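You operate a simulated robot arm through the tools that you are given. There is no shell and no other tool. Be economical: measure what you need, move in short steps, check, and stop when the job is done.

You are at the controls of a simulated two-armed robot. One attempt, no reset.

Task
Scoop the spare flour back into its canister, up to 500 ml.
Fine: it lies in the steel bowl; lay the lid aside, use the cream scoop, put the scoop down and cover the canister again.

The check looks at the end state, three seconds after you hand in, the way a careful person would. Anything else that was tipped, shoved, dropped, spilled or broken makes it a failure. A push-on lid holds only when it is set on centred and level and pressed home; a screw cap is set on level and turned clockwise until tight.

Robot
Two 7-joint arms with fingered hands on one trunk, on a base that drives. Base frame: it is fixed to the floor where the robot stands at the start and does not move with it; the origin is under the middle of the robot, x ahead of it, y to its left, z up; the surface under the hand at the start is at about z = 0.9. Readings come in m, rad, newtons and seconds.
The left shoulder is at the start at [0.02, 0.123, 1.262], the right one opposite. With the tool pointing down near the work surface each hand reaches from about 0.1 to 0.48 m from the robot's upright axis, wherever it stands, measured 20 degrees to its own side. Places, roughly: cream flour scoop (18x7x5 cm) [0.3, -0.2, 0.9]. Payload 2.4 kg a hand.
The tool frame of a hand sits at the grasp point between the pads (the TCP): z along the fingers, y along the line on which they close. The tips reach 0.017 m beyond it. The gripper opens to 0.088 m. The gripper's body begins 0.047 m behind the TCP. The gripper is a hand of 3 fingers: y runs from the thumb to the fingers, the wrist lies at [0, 0, -0.165] in the tool frame, and closing takes about 1.5 s.
Orientation is that of the tool frame in the base frame, as a unit quaternion [w, x, y, z]. With the fingers straight down and closing along the base's y, the tool's x points along the base's -x, its y along +y and its z along -z.

Tools
- The arms move only by the tool drive_tool. It takes "left_commands", "right_commands" or both (then of equal length, played together; a hand with none holds still); each is a list of rows, each an object of numbers (a shift or turn left out is 0, a gripper value left out holds the last): "x", "y", "z": the shift along the tool's x, y, z in m; "rx", "ry", "rz": the turn, a rotation vector about the tool's x, y, z in rad. In form: [{"x": .., "y": .., "z": .., "rx": .., "ry": .., "rz": ..}, ...]. A call has 1 to 20 rows; each row is the pose to reach, as a shift and turn from the pose commanded when the call began, along the tool's axes at that moment. "left_grip" and "right_grip" are, for a hand that has rows, the opening in per cent of the stroke, from 0 (shut) to 100 (fully open), set as the call begins (left out, the last holds). Rows are played at 5 a second. More than 0.05 m and 0.15 rad between two rows, or a gripper value outside its range, and nothing of the call is played. Where a pose cannot be reached the arm comes as near as it can. A force on the tool above 40 N (or 10 N above the force at the start of the call, whichever is more), or a blocked arm, ends the call early, and 0.2 s more pass. The fingers move at their own pace (about 0.045 m/s each) and stop on an object; they squeeze with about 26 N. The grip force told is the motor's: it shows also when the fingers shut on nothing. Time passes only in rows, and 0.2 s behind the last, so rows that repeat a pose let the fingers close. The reply holds the time, the measured pose of the TCP, the force on the tool along the base axes, the opening and the grip force, in the units named above and with some noise, with the torque about the TCP (base axes, N m) and any sound that the robot's microphone picked up.
- Cameras (640 x 400 px; columns grow to the right, rows downward): "scene" is now at [0.0382, 0.0069, 1.6976]; the picture's right is [0.14, -0.99, -0.00], its down [-0.90, -0.12, -0.42] and it looks along [0.42, 0.06, -0.91] (base axes); focal length 269 px, centre (320, 200). "left" rides on the left gripper at [-0.052, 0.004, -0.066] in its tool frame; the picture's right is [-0.08, -1.00, 0.00], its down [0.78, -0.07, -0.62] and it looks along [0.62, -0.05, 0.78] (tool axes); focal length 243 px, centre (320, 200). "right" rides on the right gripper at [0.052, 0.004, -0.066] in its tool frame; the picture's right is [-0.09, 1.00, 0.00], its down [-0.78, -0.07, -0.62] and it looks along [-0.62, -0.05, 0.78] (tool axes); focal length 243 px, centre (320, 200). There is no depth. A picture from a camera that has moved, and an enlarged one, comes with that camera's place and axes in the base frame and with its lens.
- snapshot(camera): a new picture of that camera. It takes no simulated time.
- lift_body(by): slides the trunk up (or, below 0, down) by that many m; the arms and the scene camera ride with it, the base frame stays. It gives what a move gives, with no picture.
- base_move(legs): drives the robot by 1 to 6 legs, each [ahead, left, turn to the left] in m, m and rad, along the robot's own axes; the way and the turn of a leg run together, so that a leg with both is an arc; at most 1.5 m and 3.142 rad a leg. The arms and the cameras ride along, it lands a little off, and it stops where it bumps. It gives what a move gives.
- preshape(shape, hand): the hand has 3 fingers and takes this shape, open, in about a second: jaw (thumb against the fingers, like two jaws); tri (thumb and two fingers); tip (a fingertip pinch); poke (one finger out to press); point (the index stretched); flat (the hand flat); cup (the hand cupped); fist (a fist). The gripper value then closes the fingers along that shape, each until it touches; the sizes above hold for jaw. It gives what a move gives, with no picture.
- aim_head(pan, tilt): turns the head with the scene camera to pan (to the left, within 2.094 rad either way) and tilt (down, from -0.506 to 1.204), counted from straight ahead of the robot. It gives what a move gives.
- inspect(camera, box): a new picture of the part [left, top, right, bottom] of that camera's present view, enlarged. It takes no simulated time.
- sign_off(): hands the job in; it is judged then, once.

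Work in short steps. Places have to be worked out from the pictures, the camera data and where the tool is seen: move nearer, look again, correct. Check each grasp and each placing, and mend what went wrong. You have 120 turns and 100 pictures in all, those below and enlarged ones among them. Open the grippers and draw the arms clear of the work before you hand the job in, unless the task says otherwise.

The tools are called after ">>>" as a command line: name --argument value ..., lists and objects as JSON in quotes. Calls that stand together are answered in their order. drive_tool: Moves the arms, as the interface text tells. Its arguments: {"type":"object","properties":{"left_commands":{"type":"array"},"left_grip":{"type":"number"},"right_commands":{"type":"array"},"right_grip":{"type":"number"}},"required":[]} The other tools are called the same way: lift_body (by) slides the trunk up or down; preshape (shape, hand) gives the hand a shape; base_move (legs) drives the base; aim_head (pan, tilt) turns the head that bears the scene camera; snapshot (camera) takes a picture; inspect (camera, box) takes an enlarged picture of a part of a camera's view; sign_off () hands the job in.

At the start:

```text
time_s: 0.0
left_tcp_pos: [0.306, 0.1135, 1.3158]
left_tool_rot: [0.0, 0.0, 1.0, 0.0]
left_contact_force: [-0.2, 0.3, -1.0]
left_moment: [-0.01, -0.02, 0.0]
left_finger_gap: 0.0879
left_gripper_force: 0.1
left_shape: jaw
right_tcp_pos: [0.2991, -0.1283, 1.3235]
right_tool_rot: [0.0, 0.0, 1.0, 0.0]
right_contact_force: [0.1, 0.3, -0.6]
right_moment: [0.01, 0.01, -0.01]
right_finger_gap: 0.0879
right_gripper_force: 0.1
right_shape: jaw
trunk travel left (down, up): [-0.475, 0.355]
robot x, y, heading: [0.0014, -0.0008, -0.001]
head pan, tilt: [0.138, 1.134]
```

scene: 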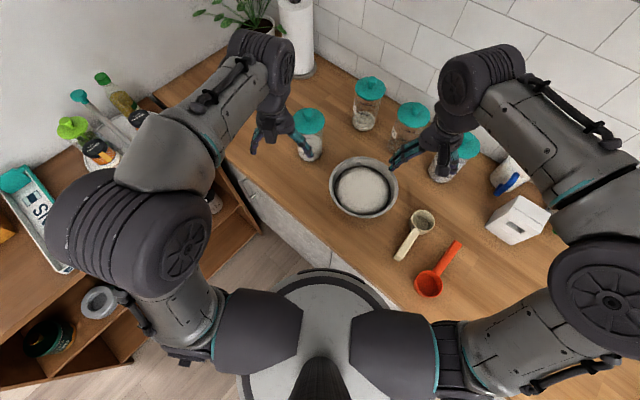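
right: 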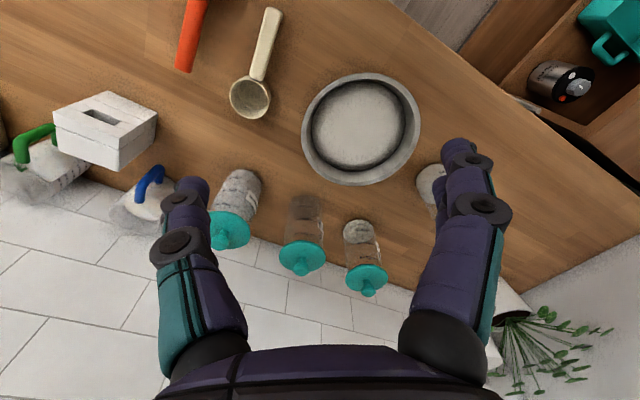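
left: 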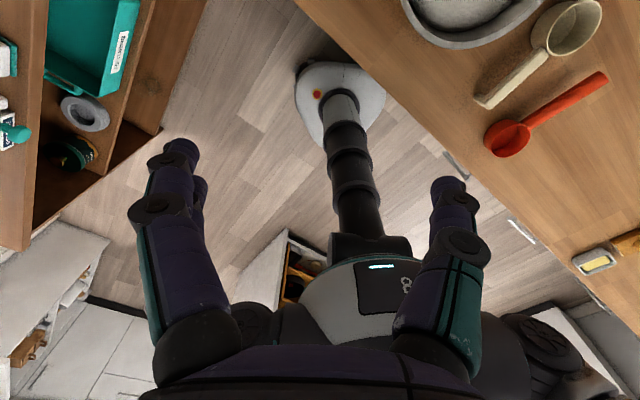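

I see four teal-lidded canisters, the bowl and two scoops. I first enlarge the canisters to find which one is flour.

>>> inspect --camera "scene" --box '[280, 60, 500, 200]'

>>> inspect --camera "right" --box '[180, 60, 460, 310]'

```text
2.86 times, centred on (390, 130) of scene
camera zoom: at [0.0382, 0.0069, 1.6976], right [0.14, -0.99, 0.0], down [-0.9, -0.12, -0.42], along [0.42, 0.06, -0.91], focal length 768 px, centre (120, 400)
```

zoom: 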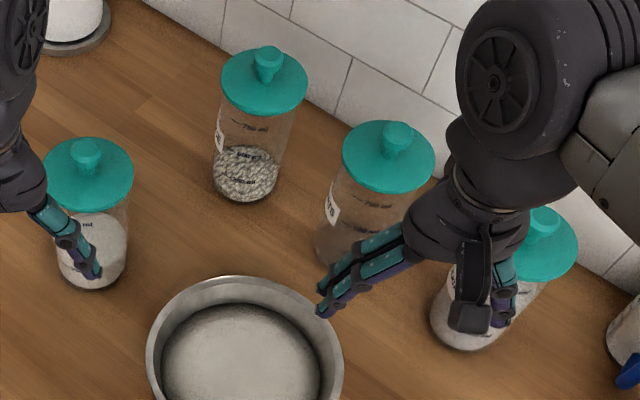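

```text
1.60 times, centred on (320, 185) of right
camera zoom: at [0.248, -0.1238, 1.3893], right [0.08, 1.0, 0.0], down [0.78, -0.07, 0.62], along [0.62, -0.05, -0.78], focal length 388 px, centre (320, 224)
```

zoom: 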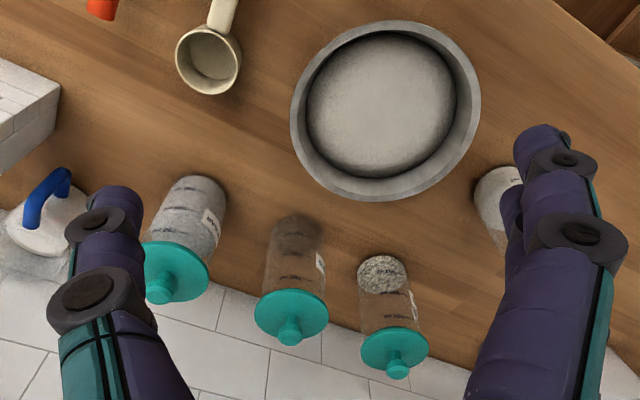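

The labels are on the canisters' left sides; I zoom in harder on them.

>>> inspect --camera "right" --box '[205, 160, 285, 250]'

>>> inspect --camera "right" --box '[280, 185, 390, 275]'

>>> inspect --camera "scene" --box '[285, 95, 345, 165]'

```text
4.44 times, centred on (245, 205) of right
camera zoom: at [0.248, -0.1238, 1.3893], right [0.08, 1.0, 0.0], down [0.78, -0.07, 0.62], along [0.62, -0.05, -0.78], focal length 1078 px, centre (653, 178)
```

zoom: 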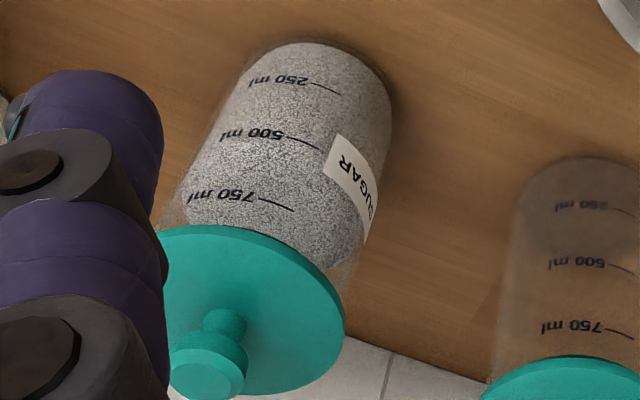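

```text
4.44 times, centred on (335, 230) of right
camera zoom: at [0.248, -0.1238, 1.3893], right [0.08, 1.0, 0.0], down [0.78, -0.07, 0.62], along [0.62, -0.05, -0.78], focal length 1078 px, centre (253, 67)
```

zoom: 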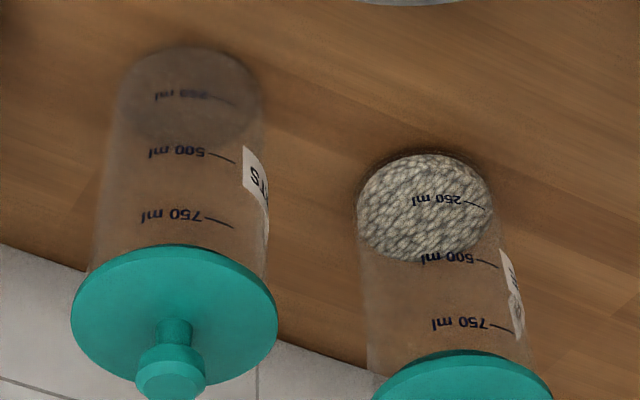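

```text
5.71 times, centred on (315, 130) of scene
camera zoom: at [0.0382, 0.0069, 1.6976], right [0.14, -0.99, 0.0], down [-0.9, -0.12, -0.42], along [0.42, 0.06, -0.91], focal length 1536 px, centre (349, 600)
```

zoom: 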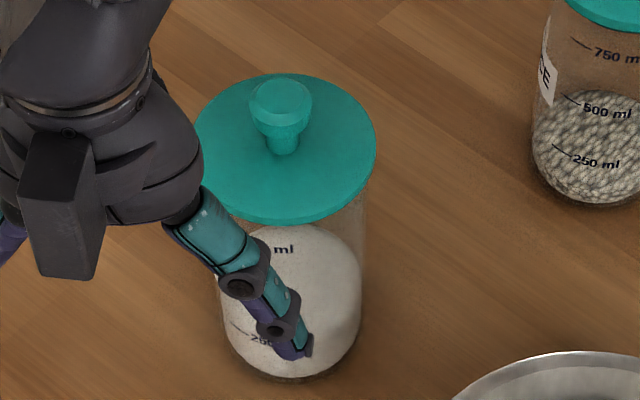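

The right-hand jar is sugar, then oats, then rice; the left one at about (0.585, 0.12) must be flour, which I'll verify. The counter edge runs about 30° to my front, so I turn to face it and slide left, giving the left arm reach of scoop, bowl and canister.

>>> base_move --legs '[[0, 0, -0.52], [0, 0.13, 0]]'

>>> drive_tool --left_commands '[{"x": 0.03, "z": -0.03}, {"x": 0.06, "z": -0.06}, {"x": 0.09, "y": 0.03, "z": -0.06}, {"x": 0.12, "y": 0.06, "z": -0.06}, {"x": 0.14, "y": 0.09, "z": -0.06}]' --right_commands '[{"x": 0.03, "z": -0.03}, {"x": 0.06, "z": -0.06}, {"x": 0.09, "y": -0.03, "z": -0.06}, {"x": 0.12, "y": -0.06, "z": -0.06}, {"x": 0.14, "y": -0.09, "z": -0.06}]'

>>> aim_head --pan 0.1 --tilt 0.95

>>> snapshot --camera "scene"

```text
time_s: 2.8
left_tcp_pos: [0.3879, 0.066, 1.3164]
left_tool_rot: [0.0, 0.254, 0.967, -0.001]
left_contact_force: [0.4, 0.1, 0.2]
left_moment: [-0.02, 0.02, 0.0]
left_finger_gap: 0.088
left_gripper_force: 0.2
left_shape: jaw
right_tcp_pos: [0.265, -0.1407, 1.3248]
right_tool_rot: [0.0, 0.254, 0.967, 0.0]
right_contact_force: [-0.7, -0.1, -0.7]
right_moment: [0.0, 0.0, 0.06]
right_finger_gap: 0.088
right_gripper_force: 0.1
right_shape: jaw
trunk travel left (down, up): [-0.475, 0.355]
robot x, y, heading: [0.0655, 0.1129, -0.517]
head pan, tilt: [0.138, 1.134]
```

```text
time_s: 4.0
left_tcp_pos: [0.3097, 0.2088, 1.3736]
left_tool_rot: [0.001, 0.255, 0.967, 0.0]
left_contact_force: [0.5, -0.6, -0.9]
left_moment: [0.0, 0.02, 0.03]
left_finger_gap: 0.0879
left_gripper_force: 0.0
left_shape: jaw
left hand out of reach, approached as far as the arm can: row 5
right_tcp_pos: [0.1124, -0.1429, 1.3709]
right_tool_rot: [-0.001, 0.254, 0.967, 0.001]
right_contact_force: [0.5, -0.1, 0.6]
right_moment: [0.0, 0.01, 0.02]
right_finger_gap: 0.0877
right_gripper_force: 0.1
right_shape: jaw
right hand out of reach, approached as far as the arm can: row 5
trunk travel left (down, up): [-0.475, 0.355]
robot x, y, heading: [0.0682, 0.1188, -0.514]
head pan, tilt: [0.138, 1.134]
```

```text
time_s: 4.7
left_tcp_pos: [0.3071, 0.2075, 1.3722]
left_tool_rot: [0.0, 0.254, 0.967, 0.0]
left_contact_force: [0.0, 0.9, 0.2]
left_moment: [0.0, 0.0, 0.0]
left_finger_gap: 0.0877
left_gripper_force: 0.0
left_shape: jaw
right_tcp_pos: [0.1132, -0.1418, 1.3712]
right_tool_rot: [-0.001, 0.254, 0.967, 0.0]
right_contact_force: [0.2, 0.4, -0.3]
right_moment: [-0.01, -0.03, -0.03]
right_finger_gap: 0.0879
right_gripper_force: 0.0
right_shape: jaw
trunk travel left (down, up): [-0.475, 0.355]
robot x, y, heading: [0.0668, 0.1162, -0.517]
head pan, tilt: [0.099, 0.949]
```

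```text
91 pictures are left
camera scene: at [0.1126, 0.0954, 1.71], right [-0.4, -0.92, 0.0], down [-0.74, 0.33, -0.58], along [0.53, -0.23, -0.81], focal length 269 px, centre (320, 200)
```

scene: 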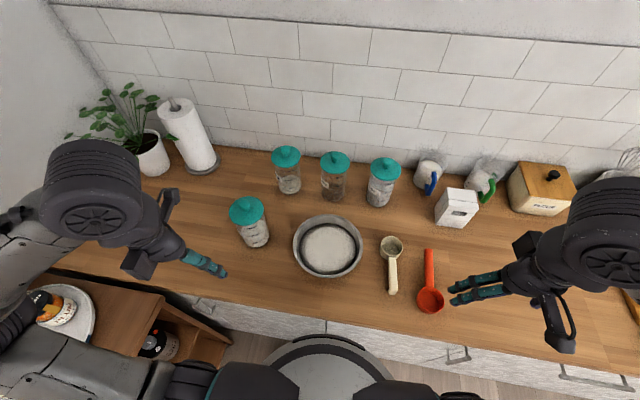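

Now the whole counter is visible, including a wooden labelled box on the right. I zoom on the left canister, the box, and the scoop/bowl.

>>> inspect --camera "scene" --box '[215, 190, 285, 255]'

>>> inspect --camera "scene" --box '[410, 150, 580, 240]'

>>> inspect --camera "scene" --box '[285, 205, 460, 320]'

>>> inspect --camera "scene" --box '[260, 140, 410, 215]'

```text
6.15 times, centred on (250, 222) of scene
camera zoom: at [0.1126, 0.0954, 1.71], right [-0.4, -0.92, 0.0], down [-0.74, 0.33, -0.58], along [0.53, -0.23, -0.81], focal length 1654 px, centre (751, 62)
```

zoom: 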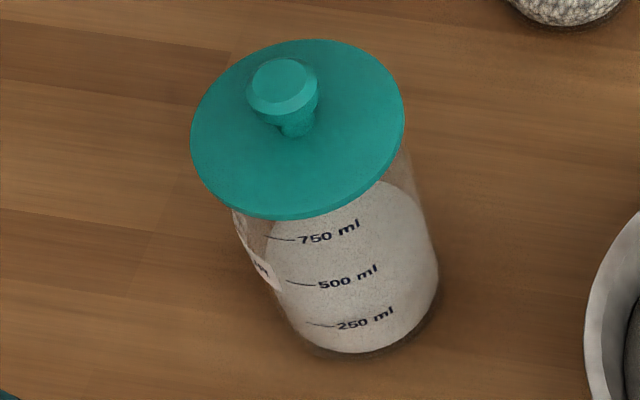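

```text
3.76 times, centred on (495, 195) of scene
camera zoom: at [0.1126, 0.0954, 1.71], right [-0.4, -0.92, 0.0], down [-0.74, 0.33, -0.58], along [0.53, -0.23, -0.81], focal length 1012 px, centre (-339, 219)
```

zoom: 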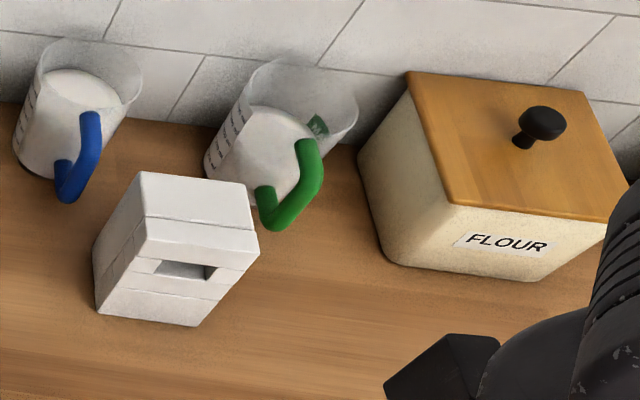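

```text
3.48 times, centred on (372, 262) of scene
camera zoom: at [0.1126, 0.0954, 1.71], right [-0.4, -0.92, 0.0], down [-0.74, 0.33, -0.58], along [0.53, -0.23, -0.81], focal length 935 px, centre (137, -17)
```

zoom: 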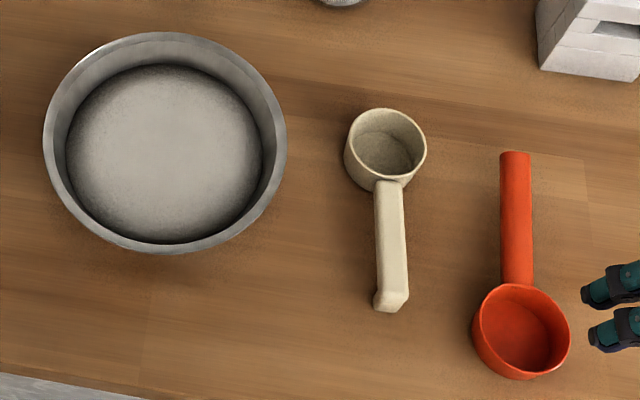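

```text
4.27 times, centred on (335, 178) of scene
camera zoom: at [0.1126, 0.0954, 1.71], right [-0.4, -0.92, 0.0], down [-0.74, 0.33, -0.58], along [0.53, -0.23, -0.81], focal length 1147 px, centre (256, 296)
```

zoom: 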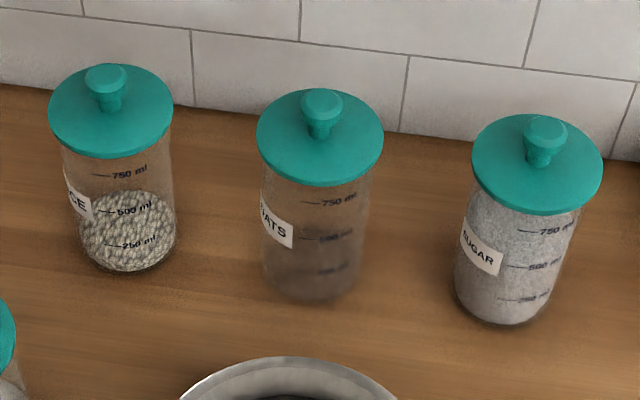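

The wooden box says FLOUR too, so I must read the left jar's label. It faces left, so I slide the base left a bit to see it.

>>> base_move --legs '[[0, 0.13, 0]]'

>>> aim_head --pan 0.0 --tilt 0.95

>>> snapshot --camera "scene"

```text
time_s: 5.9
left_tcp_pos: [0.3711, 0.3206, 1.3728]
left_tool_rot: [-0.001, 0.253, 0.967, -0.001]
left_contact_force: [-0.1, -1.6, -0.3]
left_moment: [-0.02, -0.02, -0.02]
left_finger_gap: 0.088
left_gripper_force: 0.2
left_shape: jaw
right_tcp_pos: [0.1777, -0.0304, 1.3718]
right_tool_rot: [-0.001, 0.253, 0.967, 0.0]
right_contact_force: [-0.2, 0.3, -0.6]
right_moment: [-0.01, -0.03, 0.01]
right_finger_gap: 0.0877
right_gripper_force: 0.0
right_shape: jaw
trunk travel left (down, up): [-0.475, 0.355]
robot x, y, heading: [0.1301, 0.2273, -0.51]
head pan, tilt: [0.099, 0.949]
```

```text
time_s: 6.6
left_tcp_pos: [0.3705, 0.3215, 1.3724]
left_tool_rot: [0.0, 0.252, 0.968, 0.001]
left_contact_force: [-0.4, -0.2, -0.7]
left_moment: [0.02, -0.01, 0.0]
left_finger_gap: 0.0877
left_gripper_force: 0.1
left_shape: jaw
right_tcp_pos: [0.1764, -0.0314, 1.3709]
right_tool_rot: [-0.001, 0.253, 0.967, 0.0]
right_contact_force: [-0.5, 0.5, 0.5]
right_moment: [0.04, -0.05, 0.03]
right_finger_gap: 0.0879
right_gripper_force: 0.2
right_shape: jaw
trunk travel left (down, up): [-0.475, 0.355]
robot x, y, heading: [0.1299, 0.2309, -0.512]
head pan, tilt: [0.0, 0.949]
```

```text
86 pictures are left
camera scene: at [0.1723, 0.2005, 1.71], right [-0.49, -0.87, 0.0], down [-0.71, 0.4, -0.58], along [0.51, -0.28, -0.81], focal length 269 px, centre (320, 200)
```

scene: 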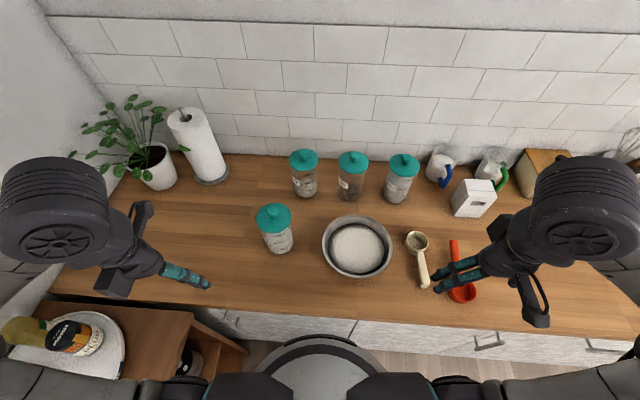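

>>> inspect --camera "scene" --box '[245, 195, 305, 260]'

```text
6.15 times, centred on (275, 228) of scene
camera zoom: at [0.1723, 0.2005, 1.71], right [-0.49, -0.87, 0.0], down [-0.71, 0.4, -0.58], along [0.51, -0.28, -0.81], focal length 1654 px, centre (597, 31)
```

zoom: 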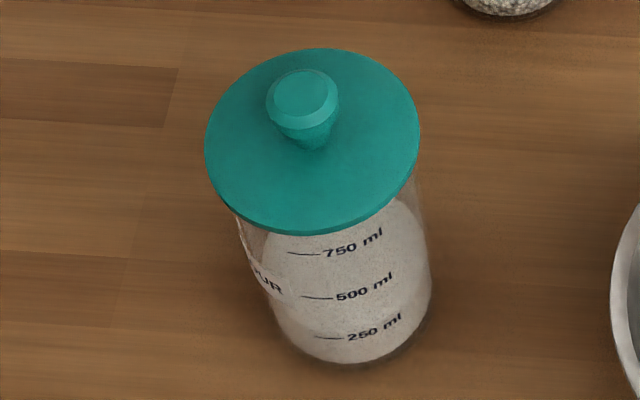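

The label ends in "UR": this is the flour canister. To judge its level I pitch the left hand forward so its camera looks at the jar from lower down.

>>> drive_tool --left_commands '[{"x": -0.01, "z": 0.015, "ry": -0.15}, {"x": -0.02, "z": 0.03, "ry": -0.3}, {"x": -0.03, "z": 0.045, "ry": -0.45}, {"x": -0.04, "z": 0.06, "ry": -0.6}, {"x": -0.05, "z": 0.075, "ry": -0.75}, {"x": -0.06, "z": 0.09, "ry": -0.9}, {"x": -0.07, "z": 0.105, "ry": -1.05}, {"x": -0.08, "z": 0.12, "ry": -1.2}, {"x": -0.08, "z": 0.135, "ry": -1.3}]'

>>> snapshot --camera "left"

```text
time_s: 8.6
left_tcp_pos: [0.5458, 0.2458, 1.2842]
left_tool_rot: [0.586, 0.201, 0.77, -0.154]
left_contact_force: [0.0, -0.1, 0.6]
left_moment: [0.0, -0.01, -0.03]
left_finger_gap: 0.0878
left_gripper_force: 0.0
left_shape: jaw
left hand out of reach, approached as far as the arm can: row 5, 6, 7, 8, 9
right_tcp_pos: [0.1772, -0.0291, 1.3713]
right_tool_rot: [-0.001, 0.253, 0.968, 0.0]
right_contact_force: [0.5, 0.4, 0.3]
right_moment: [-0.01, 0.01, 0.0]
right_finger_gap: 0.0877
right_gripper_force: 0.1
right_shape: jaw
trunk travel left (down, up): [-0.475, 0.355]
robot x, y, heading: [0.1301, 0.2274, -0.515]
head pan, tilt: [0.0, 0.949]
```

```text
84 pictures are left
camera left: at [0.5057, 0.2731, 1.353], right [-0.47, -0.88, 0.08], down [-0.74, 0.34, -0.59], along [0.49, -0.34, -0.81], focal length 243 px, centre (320, 200)
```

left: 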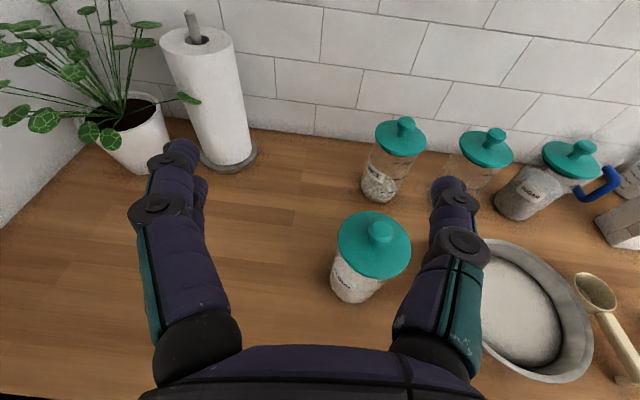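

>>> inspect --camera "left" --box '[315, 210, 415, 310]'

```text
4.00 times, centred on (365, 260) of left
camera zoom: at [0.5057, 0.2731, 1.353], right [-0.47, -0.88, 0.08], down [-0.74, 0.34, -0.59], along [0.49, -0.34, -0.81], focal length 970 px, centre (140, -40)
```

zoom: 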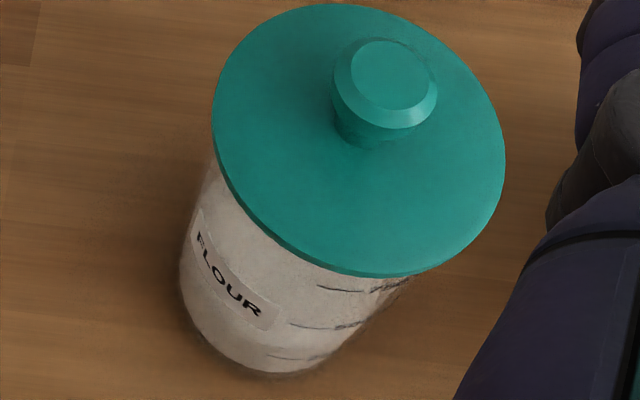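

It is the FLOUR canister; triangulating, its knob top is at about (0.587, 0.120, 1.104), lid plate top near 1.067. I bring the left hand back to pointing down.

>>> drive_tool --left_commands '[{"x": -0.012, "z": -0.0125, "ry": 0.145}, {"x": -0.024, "z": -0.025, "ry": 0.29}, {"x": -0.036, "z": -0.038, "ry": 0.435}, {"x": -0.048, "z": -0.05, "ry": 0.58}, {"x": -0.06, "z": -0.063, "ry": 0.725}, {"x": -0.072, "z": -0.075, "ry": 0.87}, {"x": -0.084, "z": -0.088, "ry": 1.01}, {"x": -0.097, "z": -0.1, "ry": 1.155}, {"x": -0.109, "z": -0.113, "ry": 1.3}]'

```text
time_s: 10.6
left_tcp_pos: [0.475, 0.2895, 1.4239]
left_tool_rot: [0.0, 0.254, 0.967, -0.001]
left_contact_force: [-0.5, 0.4, -0.2]
left_moment: [-0.04, 0.02, -0.02]
left_finger_gap: 0.088
left_gripper_force: 0.0
left_shape: jaw
right_tcp_pos: [0.1763, -0.0308, 1.3707]
right_tool_rot: [-0.001, 0.253, 0.968, 0.001]
right_contact_force: [0.2, 0.4, -0.2]
right_moment: [0.0, -0.04, 0.01]
right_finger_gap: 0.0881
right_gripper_force: 0.0
right_shape: jaw
trunk travel left (down, up): [-0.475, 0.355]
robot x, y, heading: [0.1282, 0.2257, -0.512]
head pan, tilt: [0.0, 0.949]
```

Hand is at (0.475, 0.290, 1.424) pointing down; I move it to hover over the knob at z≈1.16.

>>> drive_tool --left_commands '[{"x": -0.022, "y": -0.011, "z": 0.033}, {"x": -0.045, "y": -0.023, "z": 0.066}, {"x": -0.068, "y": -0.035, "z": 0.099}, {"x": -0.09, "y": -0.046, "z": 0.132}, {"x": -0.113, "y": -0.058, "z": 0.165}, {"x": -0.136, "y": -0.07, "z": 0.198}, {"x": -0.158, "y": -0.081, "z": 0.231}, {"x": -0.181, "y": -0.0925, "z": 0.264}, {"x": -0.181, "y": -0.0925, "z": 0.264}]'

>>> inspect --camera "scene" --box '[220, 160, 340, 260]'

>>> snapshot --camera "left"

```text
time_s: 12.6
left_tcp_pos: [0.5871, 0.1179, 1.1602]
left_tool_rot: [0.0, 0.254, 0.967, 0.0]
left_contact_force: [0.0, -0.2, -0.4]
left_moment: [-0.02, -0.01, -0.01]
left_finger_gap: 0.088
left_gripper_force: 0.2
left_shape: jaw
right_tcp_pos: [0.1764, -0.0303, 1.3718]
right_tool_rot: [0.0, 0.253, 0.967, 0.0]
right_contact_force: [0.0, 0.1, -0.4]
right_moment: [-0.03, -0.03, 0.01]
right_finger_gap: 0.0878
right_gripper_force: 0.2
right_shape: jaw
trunk travel left (down, up): [-0.475, 0.355]
robot x, y, heading: [0.1275, 0.2293, -0.508]
head pan, tilt: [0.0, 0.949]
```

```text
4.00 times, centred on (280, 210) of scene
camera zoom: at [0.1721, 0.2009, 1.7101], right [-0.49, -0.87, 0.0], down [-0.71, 0.4, -0.58], along [0.51, -0.29, -0.81], focal length 1075 px, centre (480, 160)
```

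zoom: 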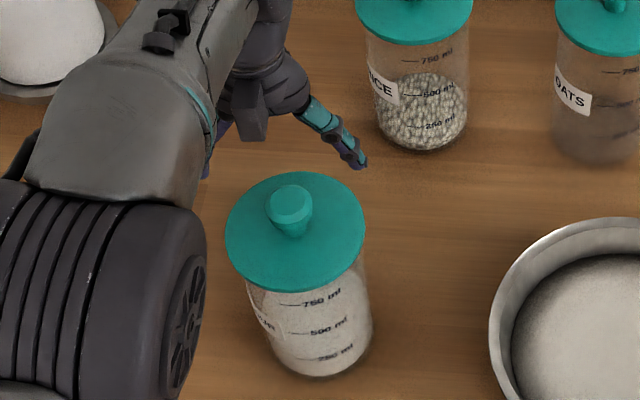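

```text
81 pictures are left
camera left: at [0.6339, 0.0961, 1.2254], right [-0.41, -0.91, 0.0], down [-0.71, 0.33, 0.62], along [-0.56, 0.26, -0.78], focal length 243 px, centre (320, 200)
```

left: 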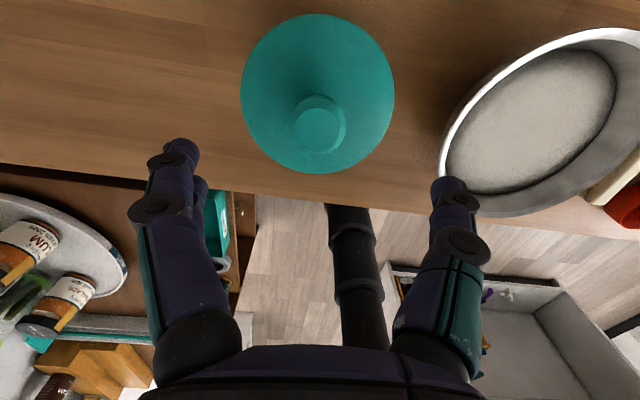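

The knob lies right under the hand. I descend to z≈1.088 and then close on the knob.

>>> drive_tool --left_commands '[{"z": 0.03}, {"z": 0.055}, {"z": 0.07}, {"z": 0.07}]'

>>> drive_tool --left_commands '[{"z": 0}, {"z": 0}, {"z": 0}, {"z": 0}, {"z": 0}, {"z": 0}, {"z": 0}, {"z": 0}]' --left_grip 0

>>> snapshot --camera "left"

```text
time_s: 13.6
left_tcp_pos: [0.5851, 0.12, 1.091]
left_tool_rot: [0.0, 0.253, 0.967, 0.0]
left_contact_force: [0.1, 0.1, 0.5]
left_moment: [-0.03, -0.01, 0.03]
left_finger_gap: 0.0878
left_gripper_force: 0.0
left_shape: jaw
right_tcp_pos: [0.1766, -0.0325, 1.3709]
right_tool_rot: [-0.002, 0.253, 0.967, 0.001]
right_contact_force: [-0.5, 0.3, 1.2]
right_moment: [0.0, -0.01, 0.0]
right_finger_gap: 0.0879
right_gripper_force: 0.1
right_shape: jaw
trunk travel left (down, up): [-0.475, 0.355]
robot x, y, heading: [0.1333, 0.2286, -0.514]
head pan, tilt: [0.0, 0.949]
```

```text
time_s: 15.4
left_tcp_pos: [0.5842, 0.1201, 1.0915]
left_tool_rot: [-0.001, 0.253, 0.967, 0.0]
left_contact_force: [-0.4, 0.9, 0.2]
left_moment: [0.01, 0.01, 0.02]
left_finger_gap: 0.0113
left_gripper_force: 25.9
left_shape: jaw
right_tcp_pos: [0.1767, -0.0308, 1.3715]
right_tool_rot: [-0.002, 0.253, 0.967, 0.001]
right_contact_force: [-0.3, 0.6, -0.3]
right_moment: [0.02, -0.03, 0.05]
right_finger_gap: 0.0877
right_gripper_force: 0.0
right_shape: jaw
trunk travel left (down, up): [-0.475, 0.355]
robot x, y, heading: [0.1283, 0.2284, -0.512]
head pan, tilt: [0.0, 0.949]
```

```text
80 pictures are left
camera left: at [0.6334, 0.0978, 1.1571], right [-0.41, -0.91, 0.0], down [-0.71, 0.32, 0.62], along [-0.57, 0.26, -0.78], focal length 243 px, centre (320, 200)
```

left: 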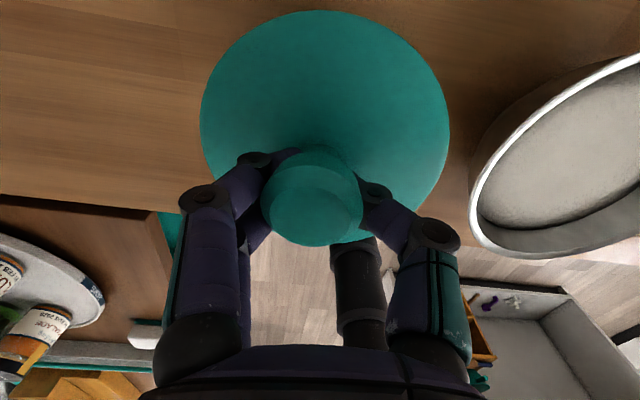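

The fingers close under the knob's head. I lift slowly by 3 cm and check that the jar stays.

>>> drive_tool --left_commands '[{"z": -0.004}, {"z": -0.008}, {"z": -0.012}, {"z": -0.018}, {"z": -0.025}, {"z": -0.03}]'

>>> inspect --camera "scene" --box '[220, 160, 340, 260]'

```text
time_s: 16.8
left_tcp_pos: [0.5865, 0.1181, 1.1218]
left_tool_rot: [0.0, 0.253, 0.967, 0.0]
left_contact_force: [0.2, 0.2, -0.1]
left_moment: [-0.02, -0.02, 0.04]
left_finger_gap: 0.0112
left_gripper_force: 25.9
left_shape: jaw
right_tcp_pos: [0.1773, -0.0304, 1.3705]
right_tool_rot: [-0.001, 0.254, 0.967, 0.0]
right_contact_force: [0.5, 0.2, 0.1]
right_moment: [-0.01, 0.0, 0.01]
right_finger_gap: 0.0879
right_gripper_force: 0.0
right_shape: jaw
trunk travel left (down, up): [-0.475, 0.355]
robot x, y, heading: [0.1289, 0.2291, -0.509]
head pan, tilt: [0.0, 0.949]
```

```text
4.00 times, centred on (280, 210) of scene
camera zoom: at [0.1726, 0.2005, 1.71], right [-0.49, -0.87, 0.0], down [-0.71, 0.4, -0.58], along [0.51, -0.29, -0.81], focal length 1075 px, centre (480, 160)
```

zoom: 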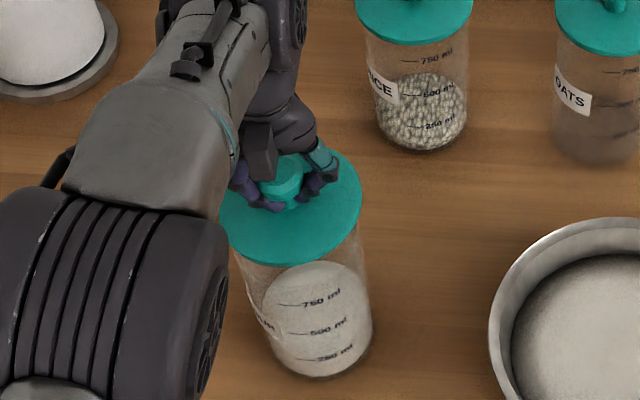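

The lid came off cleanly and the jar hasn't moved. I lift it further and carry it to the empty counter on the left, at about (0.61, 0.29).

>>> drive_tool --left_commands '[{"z": -0.04}, {"x": 0.01, "y": 0.035, "z": -0.05}, {"x": 0.025, "y": 0.08, "z": -0.05}, {"x": 0.045, "y": 0.122, "z": -0.05}, {"x": 0.063, "y": 0.163, "z": -0.05}, {"x": 0.063, "y": 0.163, "z": -0.01}, {"x": 0.063, "y": 0.163, "z": 0.03}, {"x": 0.063, "y": 0.163, "z": 0.07}, {"x": 0.063, "y": 0.163, "z": 0.11}, {"x": 0.063, "y": 0.163, "z": 0.135}, {"x": 0.063, "y": 0.163, "z": 0.135}]'

>>> snapshot --camera "scene"

>>> snapshot --camera "left"

```text
time_s: 19.2
left_tcp_pos: [0.6131, 0.2921, 0.9872]
left_tool_rot: [0.0, 0.253, 0.968, 0.0]
left_contact_force: [-0.2, 0.1, 0.5]
left_moment: [-0.04, -0.02, -0.01]
left_finger_gap: 0.0111
left_gripper_force: 26.3
left_shape: jaw
right_tcp_pos: [0.1767, -0.0321, 1.3715]
right_tool_rot: [-0.002, 0.253, 0.967, 0.001]
right_contact_force: [0.6, -0.5, -0.7]
right_moment: [0.01, -0.03, 0.02]
right_finger_gap: 0.0878
right_gripper_force: 0.0
right_shape: jaw
trunk travel left (down, up): [-0.475, 0.355]
robot x, y, heading: [0.1264, 0.2245, -0.51]
head pan, tilt: [0.0, 0.949]
```

```text
78 pictures are left
camera scene: at [0.1725, 0.2006, 1.71], right [-0.49, -0.87, 0.0], down [-0.71, 0.4, -0.58], along [0.51, -0.29, -0.81], focal length 269 px, centre (320, 200)
```

scene: 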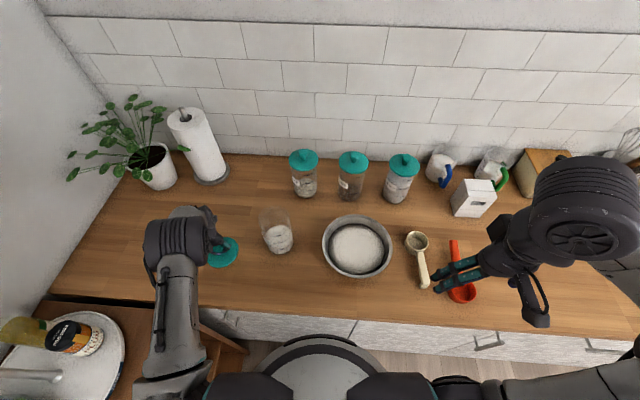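

```text
77 pictures are left
camera left: at [0.6613, 0.2699, 1.0519], right [-0.41, -0.91, 0.0], down [-0.71, 0.33, 0.62], along [-0.56, 0.26, -0.78], focal length 243 px, centre (320, 200)
```

left: 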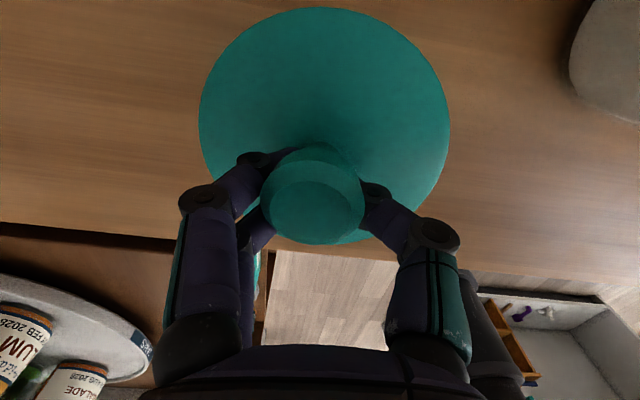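

Now I lower slowly until contact with the counter is felt.

>>> drive_tool --left_commands '[{"z": 0.015}, {"z": 0.025}, {"z": 0.032}, {"z": 0.038}, {"z": 0.044}, {"z": 0.05}, {"z": 0.056}]'

>>> inspect --camera "scene" --box '[180, 195, 300, 275]'

```text
time_s: 20.8
left_tcp_pos: [0.6125, 0.2914, 0.9343]
left_tool_rot: [0.005, 0.253, 0.967, -0.001]
left_contact_force: [-9.6, 1.8, 32.6]
left_moment: [-0.03, -0.14, -0.01]
left_finger_gap: 0.0147
left_gripper_force: 26.0
left_shape: jaw
right_tcp_pos: [0.1732, -0.0316, 1.3718]
right_tool_rot: [0.001, 0.252, 0.968, 0.001]
right_contact_force: [0.1, -0.1, -0.1]
right_moment: [0.02, -0.01, 0.02]
right_finger_gap: 0.088
right_gripper_force: 0.1
right_shape: jaw
trunk travel left (down, up): [-0.475, 0.355]
robot x, y, heading: [0.1299, 0.2262, -0.506]
head pan, tilt: [0.0, 0.949]
stopped in row 7 (left hand): the force on the tool passed its limit at 45 N (the readings are from after the stop); the commanded pose is now the measured one
```

```text
5.00 times, centred on (240, 235) of scene
camera zoom: at [0.1683, 0.2007, 1.7104], right [-0.49, -0.87, 0.0], down [-0.71, 0.4, -0.58], along [0.51, -0.28, -0.81], focal length 1344 px, centre (720, 25)
```

zoom: 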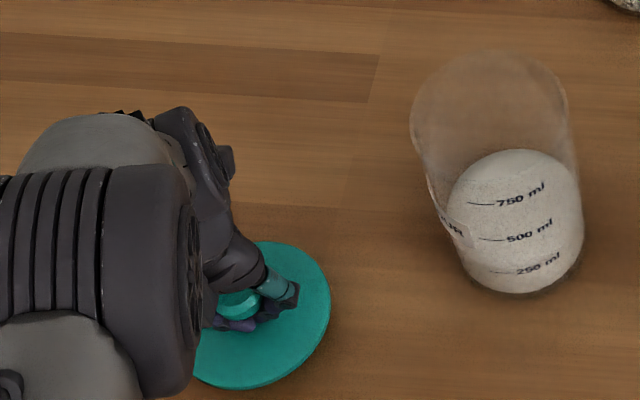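

The lid sits on the counter. I open the fingers, rise, and swing clear.

>>> drive_tool --left_commands '[{"z": -0.003}, {"z": -0.003}, {"z": -0.003}, {"z": -0.003}, {"z": -0.003}, {"z": -0.003}, {"z": -0.003}, {"z": -0.003}]' --left_grip 100

>>> drive_tool --left_commands '[{"z": -0.03}, {"z": -0.07}, {"z": -0.11}, {"z": -0.15}, {"z": -0.19}, {"z": -0.23}, {"z": -0.27}]'

>>> inspect --camera "scene" --box '[180, 195, 300, 275]'

>>> snapshot --camera "left"

```text
time_s: 21.3
left_tcp_pos: [0.6164, 0.2915, 0.936]
left_tool_rot: [0.006, 0.253, 0.967, -0.001]
left_contact_force: [-0.4, 0.1, -0.2]
left_moment: [-0.02, 0.01, -0.01]
left_finger_gap: 0.0881
left_gripper_force: 0.0
left_shape: jaw
right_tcp_pos: [0.1789, -0.0304, 1.3708]
right_tool_rot: [-0.002, 0.253, 0.967, 0.001]
right_contact_force: [-0.3, 0.0, 0.2]
right_moment: [-0.02, 0.05, -0.02]
right_finger_gap: 0.0882
right_gripper_force: 0.1
right_shape: jaw
trunk travel left (down, up): [-0.475, 0.355]
robot x, y, heading: [0.1291, 0.2274, -0.511]
head pan, tilt: [0.0, 0.949]
stopped in row 2 (left hand): the force on the tool passed its limit at 49 N (the readings are from after the stop); the commanded pose is now the measured one
```

```text
time_s: 22.9
left_tcp_pos: [0.6135, 0.2961, 1.2071]
left_tool_rot: [0.008, 0.254, 0.967, -0.001]
left_contact_force: [0.3, -0.1, -0.2]
left_moment: [0.02, 0.03, -0.02]
left_finger_gap: 0.0881
left_gripper_force: 0.0
left_shape: jaw
right_tcp_pos: [0.1768, -0.0315, 1.3711]
right_tool_rot: [0.0, 0.253, 0.967, 0.001]
right_contact_force: [0.3, 1.0, -0.6]
right_moment: [0.0, 0.01, -0.01]
right_finger_gap: 0.088
right_gripper_force: 0.1
right_shape: jaw
trunk travel left (down, up): [-0.475, 0.355]
robot x, y, heading: [0.1279, 0.2284, -0.521]
head pan, tilt: [0.0, 0.949]
```

```text
5.00 times, centred on (240, 235) of scene
camera zoom: at [0.1719, 0.2006, 1.71], right [-0.49, -0.87, 0.0], down [-0.71, 0.4, -0.58], along [0.51, -0.29, -0.81], focal length 1344 px, centre (720, 25)
```

zoom: 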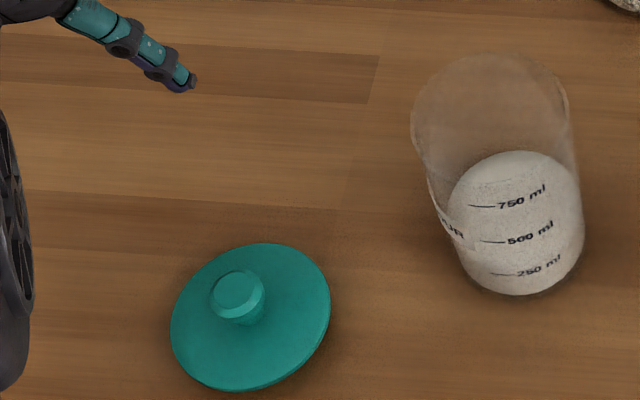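

```text
74 pictures are left
camera left: at [0.6593, 0.2742, 1.2741], right [-0.42, -0.91, 0.0], down [-0.72, 0.33, 0.61], along [-0.55, 0.25, -0.79], focal length 243 px, centre (320, 200)
```

left: 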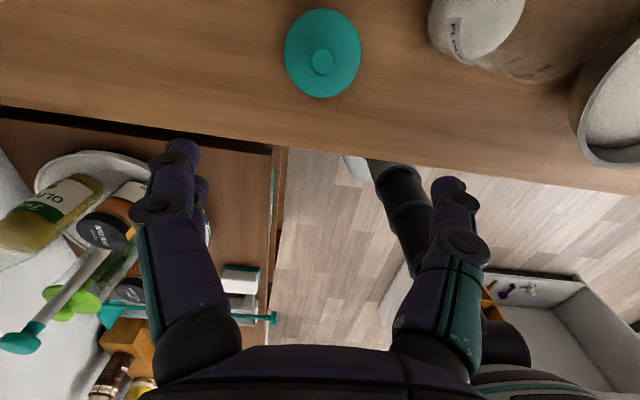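

Lid is safely aside. From geometry the jar's marks sit at z≈0.93/0.975/1.018 and the flour surface at ≈0.95, so about 350 ml now: roughly 150 ml is missing. I raise the left hand, spread the right, and shift the base right so the left arm can reach scoop, bowl and jar.

>>> drive_tool --left_commands '[{"x": 0.03, "z": -0.02}, {"x": 0.06, "z": -0.04}, {"x": 0.09, "z": -0.05}, {"x": 0.12, "z": -0.05}]' --right_commands '[{"y": -0.03}, {"y": -0.06}, {"x": -0.02, "y": -0.09}, {"x": -0.03, "y": -0.12}]'

>>> base_move --legs '[[0, -0.15, 0]]'

>>> aim_head --pan -0.1 --tilt 1.05

>>> snapshot --camera "scene"

```text
time_s: 23.9
left_tcp_pos: [0.5063, 0.3541, 1.2557]
left_tool_rot: [0.007, 0.253, 0.967, 0.0]
left_contact_force: [-0.4, 0.4, 0.2]
left_moment: [-0.03, 0.02, -0.02]
left_finger_gap: 0.0881
left_gripper_force: 0.2
left_shape: jaw
right_tcp_pos: [0.1936, -0.1442, 1.3468]
right_tool_rot: [0.0, 0.253, 0.967, 0.0]
right_contact_force: [0.2, -0.3, 0.7]
right_moment: [0.02, 0.0, 0.02]
right_finger_gap: 0.0878
right_gripper_force: 0.1
right_shape: jaw
right hand out of reach, approached as far as the arm can: row 1, 2, 3, 4
trunk travel left (down, up): [-0.475, 0.355]
robot x, y, heading: [0.1307, 0.2292, -0.512]
head pan, tilt: [0.0, 0.949]
```

```text
time_s: 25.3
left_tcp_pos: [0.4319, 0.2227, 1.2561]
left_tool_rot: [0.008, 0.254, 0.967, 0.0]
left_contact_force: [-0.6, -0.3, 0.8]
left_moment: [0.02, 0.0, -0.01]
left_finger_gap: 0.0877
left_gripper_force: 0.0
left_shape: jaw
right_tcp_pos: [0.12, -0.2772, 1.3465]
right_tool_rot: [-0.001, 0.253, 0.968, 0.001]
right_contact_force: [-0.1, -0.4, 0.5]
right_moment: [-0.02, -0.03, -0.01]
right_finger_gap: 0.0881
right_gripper_force: 0.0
right_shape: jaw
trunk travel left (down, up): [-0.475, 0.355]
robot x, y, heading: [0.0565, 0.1016, -0.509]
head pan, tilt: [0.0, 0.949]
```

```text
time_s: 26.0
left_tcp_pos: [0.4332, 0.2241, 1.2568]
left_tool_rot: [0.008, 0.253, 0.967, 0.0]
left_contact_force: [-0.1, -1.0, 0.3]
left_moment: [0.01, 0.0, 0.0]
left_finger_gap: 0.0878
left_gripper_force: 0.0
left_shape: jaw
right_tcp_pos: [0.1223, -0.2746, 1.3476]
right_tool_rot: [-0.001, 0.253, 0.968, 0.0]
right_contact_force: [-0.3, 0.5, 0.2]
right_moment: [-0.01, -0.02, 0.0]
right_finger_gap: 0.0878
right_gripper_force: 0.1
right_shape: jaw
trunk travel left (down, up): [-0.475, 0.355]
robot x, y, heading: [0.0565, 0.0983, -0.518]
head pan, tilt: [-0.099, 1.051]
```

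```text
73 pictures are left
camera scene: at [0.0903, 0.0681, 1.703], right [-0.57, -0.82, 0.0], down [-0.71, 0.5, -0.5], along [0.41, -0.29, -0.87], focal length 269 px, centre (320, 200)
```

scene: 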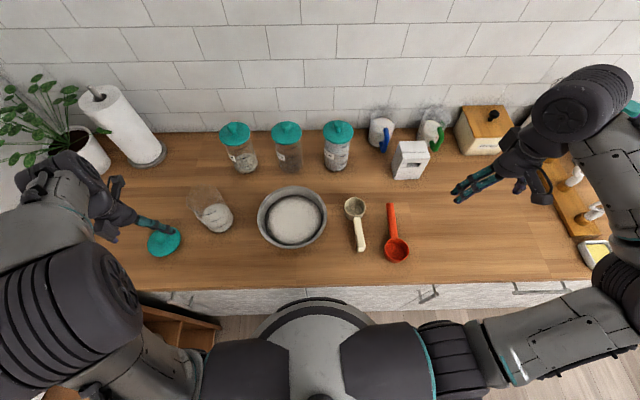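

I zoom on scoop and bowl to fix their geometry.

>>> inspect --camera "scene" --box '[330, 185, 390, 260]'

>>> inspect --camera "scene" --box '[250, 180, 340, 255]'

>>> snapshot --camera "right"

```text
5.33 times, centred on (360, 222) of scene
camera zoom: at [0.0903, 0.0681, 1.703], right [-0.57, -0.82, 0.0], down [-0.71, 0.5, -0.5], along [0.41, -0.29, -0.87], focal length 1433 px, centre (107, 80)
```

zoom: 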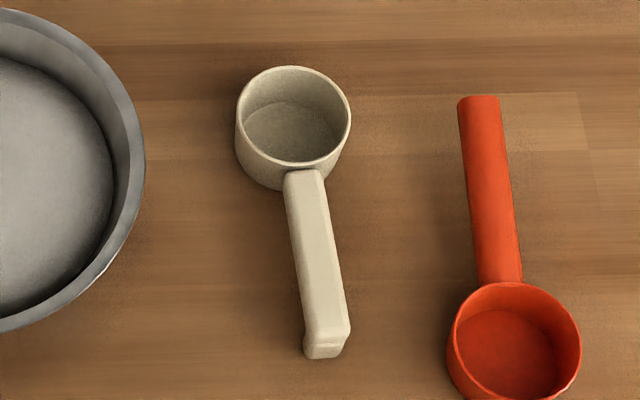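

```text
5.33 times, centred on (295, 218) of scene
camera zoom: at [0.0903, 0.0681, 1.703], right [-0.57, -0.82, 0.0], down [-0.71, 0.5, -0.5], along [0.41, -0.29, -0.87], focal length 1433 px, centre (453, 107)
```

zoom: 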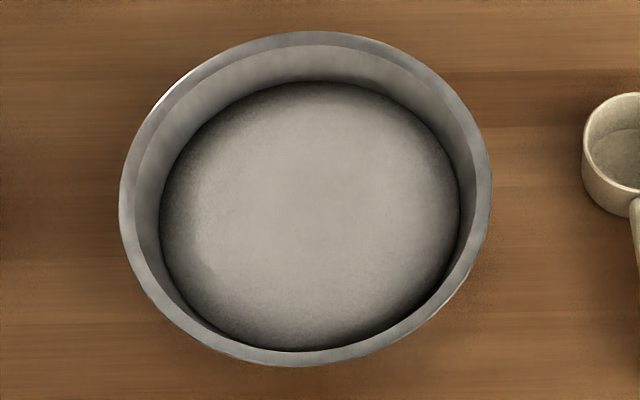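

```text
70 pictures are left
camera right: at [0.0793, -0.2466, 1.4126], right [0.56, 0.83, 0.0], down [0.65, -0.44, 0.62], along [0.51, -0.35, -0.79], focal length 243 px, centre (320, 200)
```

right: 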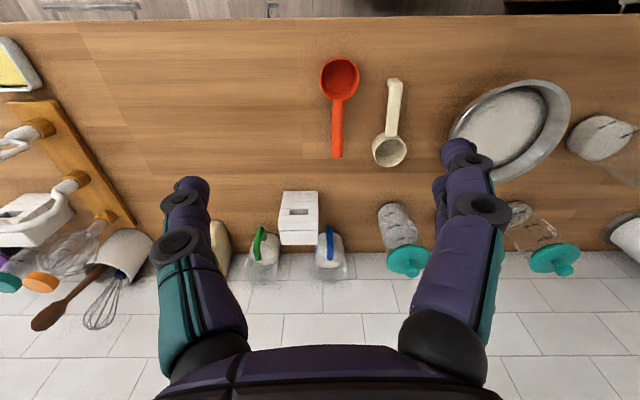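

Scoop handle runs along my forward axis, its end near (0.246, −0.195) at z≈0.925; bowl rim centre (0.438, −0.074, 0.96), radius 0.10. I'll grip the handle with the hand tilted forward ~60°, so it can later be pitched nose-down to scoop and pour. First the base moves right and back for that.

>>> base_move --legs '[[-0.06, -0.21, 0]]'

>>> snapshot --camera "scene"

```text
time_s: 27.6
left_tcp_pos: [0.2779, 0.077, 1.2571]
left_tool_rot: [0.007, 0.25, 0.968, 0.0]
left_contact_force: [-0.7, 0.1, 0.5]
left_moment: [0.0, -0.02, -0.01]
left_finger_gap: 0.0878
left_gripper_force: 0.1
left_shape: jaw
right_tcp_pos: [-0.0312, -0.426, 1.3462]
right_tool_rot: [-0.001, 0.25, 0.968, 0.001]
right_contact_force: [-0.9, -0.4, -1.0]
right_moment: [-0.02, -0.02, -0.04]
right_finger_gap: 0.0878
right_gripper_force: 0.2
right_shape: jaw
trunk travel left (down, up): [-0.475, 0.355]
robot x, y, heading: [-0.1, -0.0524, -0.507]
head pan, tilt: [-0.099, 1.051]
```

```text
69 pictures are left
camera scene: at [-0.0648, -0.0822, 1.703], right [-0.57, -0.82, 0.0], down [-0.71, 0.5, -0.5], along [0.41, -0.28, -0.87], focal length 269 px, centre (320, 200)
```

scene: 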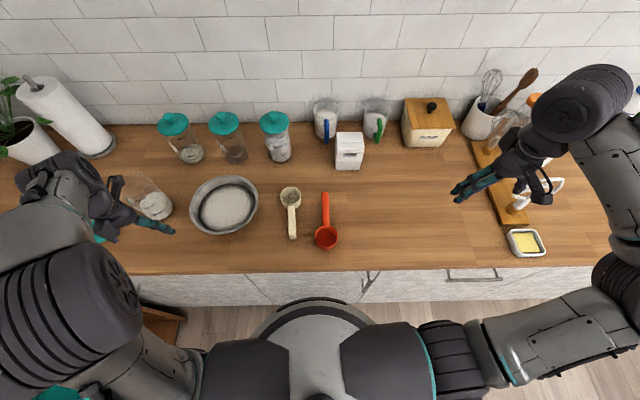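

Hand at (0.278, 0.077, 1.257). I move it above the handle grip point (0.275, −0.212), tilting forward 60° on the way.

>>> drive_tool --left_commands '[{"x": -0.017, "y": -0.032, "z": 0.022, "ry": -0.13}, {"x": -0.035, "y": -0.064, "z": 0.045, "ry": -0.26}, {"x": -0.052, "y": -0.095, "z": 0.067, "ry": -0.39}, {"x": -0.069, "y": -0.127, "z": 0.09, "ry": -0.52}, {"x": -0.086, "y": -0.159, "z": 0.112, "ry": -0.65}, {"x": -0.104, "y": -0.19, "z": 0.135, "ry": -0.78}, {"x": -0.121, "y": -0.222, "z": 0.157, "ry": -0.92}, {"x": -0.138, "y": -0.2535, "z": 0.18, "ry": -1.05}, {"x": -0.138, "y": -0.2535, "z": 0.18, "ry": -1.05}]'

>>> snapshot --camera "left"

>>> inspect --camera "scene" --box '[180, 160, 360, 270]'

```text
time_s: 29.6
left_tcp_pos: [0.2748, -0.2115, 1.0797]
left_tool_rot: [0.492, 0.217, 0.834, -0.127]
left_contact_force: [0.4, -0.2, -0.2]
left_moment: [-0.03, 0.01, -0.03]
left_finger_gap: 0.0881
left_gripper_force: 0.1
left_shape: jaw
right_tcp_pos: [-0.0315, -0.4245, 1.3473]
right_tool_rot: [0.0, 0.25, 0.968, 0.001]
right_contact_force: [0.9, -0.8, -0.5]
right_moment: [0.01, -0.01, -0.01]
right_finger_gap: 0.0882
right_gripper_force: 0.1
right_shape: jaw
trunk travel left (down, up): [-0.475, 0.355]
robot x, y, heading: [-0.0993, -0.0545, -0.507]
head pan, tilt: [-0.099, 1.051]
```

```text
68 pictures are left
camera left: at [0.2494, -0.1923, 1.1567], right [-0.45, -0.89, 0.07], down [-0.84, 0.39, -0.38], along [0.31, -0.23, -0.92], focal length 243 px, centre (320, 200)
```

left: 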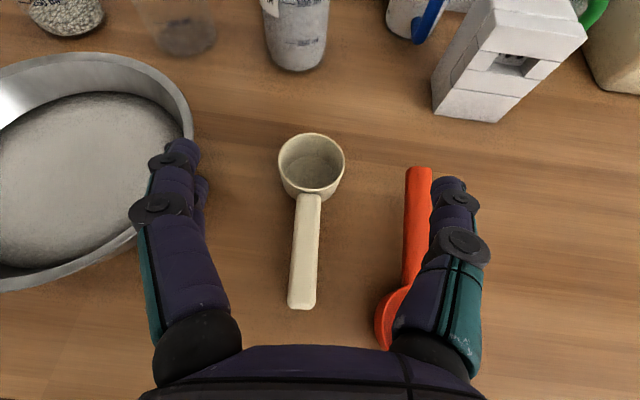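

```text
3.56 times, centred on (270, 215) of scene
camera zoom: at [-0.0639, -0.0807, 1.703], right [-0.57, -0.82, 0.0], down [-0.71, 0.49, -0.5], along [0.41, -0.28, -0.87], focal length 956 px, centre (498, 147)
```

zoom: 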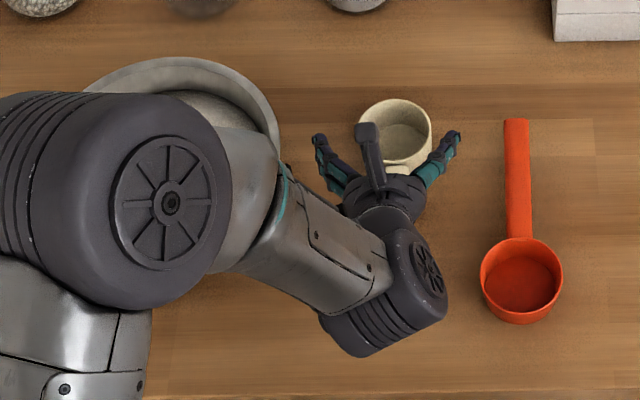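

The wrist view confirms the handle is centred between the fingers and aligned. I narrow the opening to ~50 % and descend to z≈0.93.

>>> drive_tool --left_commands '[{"x": 0.026, "y": 0.002, "z": 0.015}, {"x": 0.052, "y": 0.003, "z": 0.03}, {"x": 0.078, "y": 0.003, "z": 0.045}, {"x": 0.1, "y": 0.003, "z": 0.057}, {"x": 0.115, "y": 0.003, "z": 0.066}, {"x": 0.115, "y": 0.003, "z": 0.066}]' --left_grip 55

>>> snapshot --camera "left"

```text
time_s: 31.0
left_tcp_pos: [0.2792, -0.2103, 0.9437]
left_tool_rot: [0.491, 0.218, 0.834, -0.126]
left_contact_force: [-0.5, 0.2, -0.6]
left_moment: [-0.02, -0.01, 0.03]
left_finger_gap: 0.0488
left_gripper_force: 0.1
left_shape: jaw
right_tcp_pos: [-0.031, -0.4246, 1.3476]
right_tool_rot: [-0.001, 0.251, 0.968, 0.001]
right_contact_force: [0.2, 1.0, 0.2]
right_moment: [0.0, 0.01, 0.03]
right_finger_gap: 0.0882
right_gripper_force: 0.1
right_shape: jaw
trunk travel left (down, up): [-0.475, 0.355]
robot x, y, heading: [-0.0977, -0.0479, -0.504]
head pan, tilt: [-0.099, 1.051]
```

```text
66 pictures are left
camera left: at [0.2531, -0.1913, 1.0205], right [-0.45, -0.89, 0.07], down [-0.84, 0.39, -0.38], along [0.31, -0.23, -0.92], focal length 243 px, centre (320, 200)
```

left: 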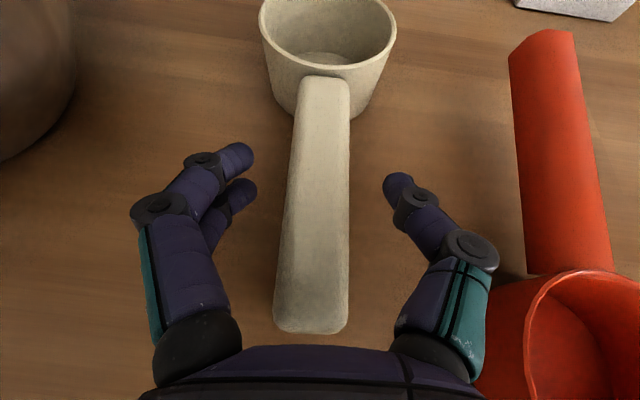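

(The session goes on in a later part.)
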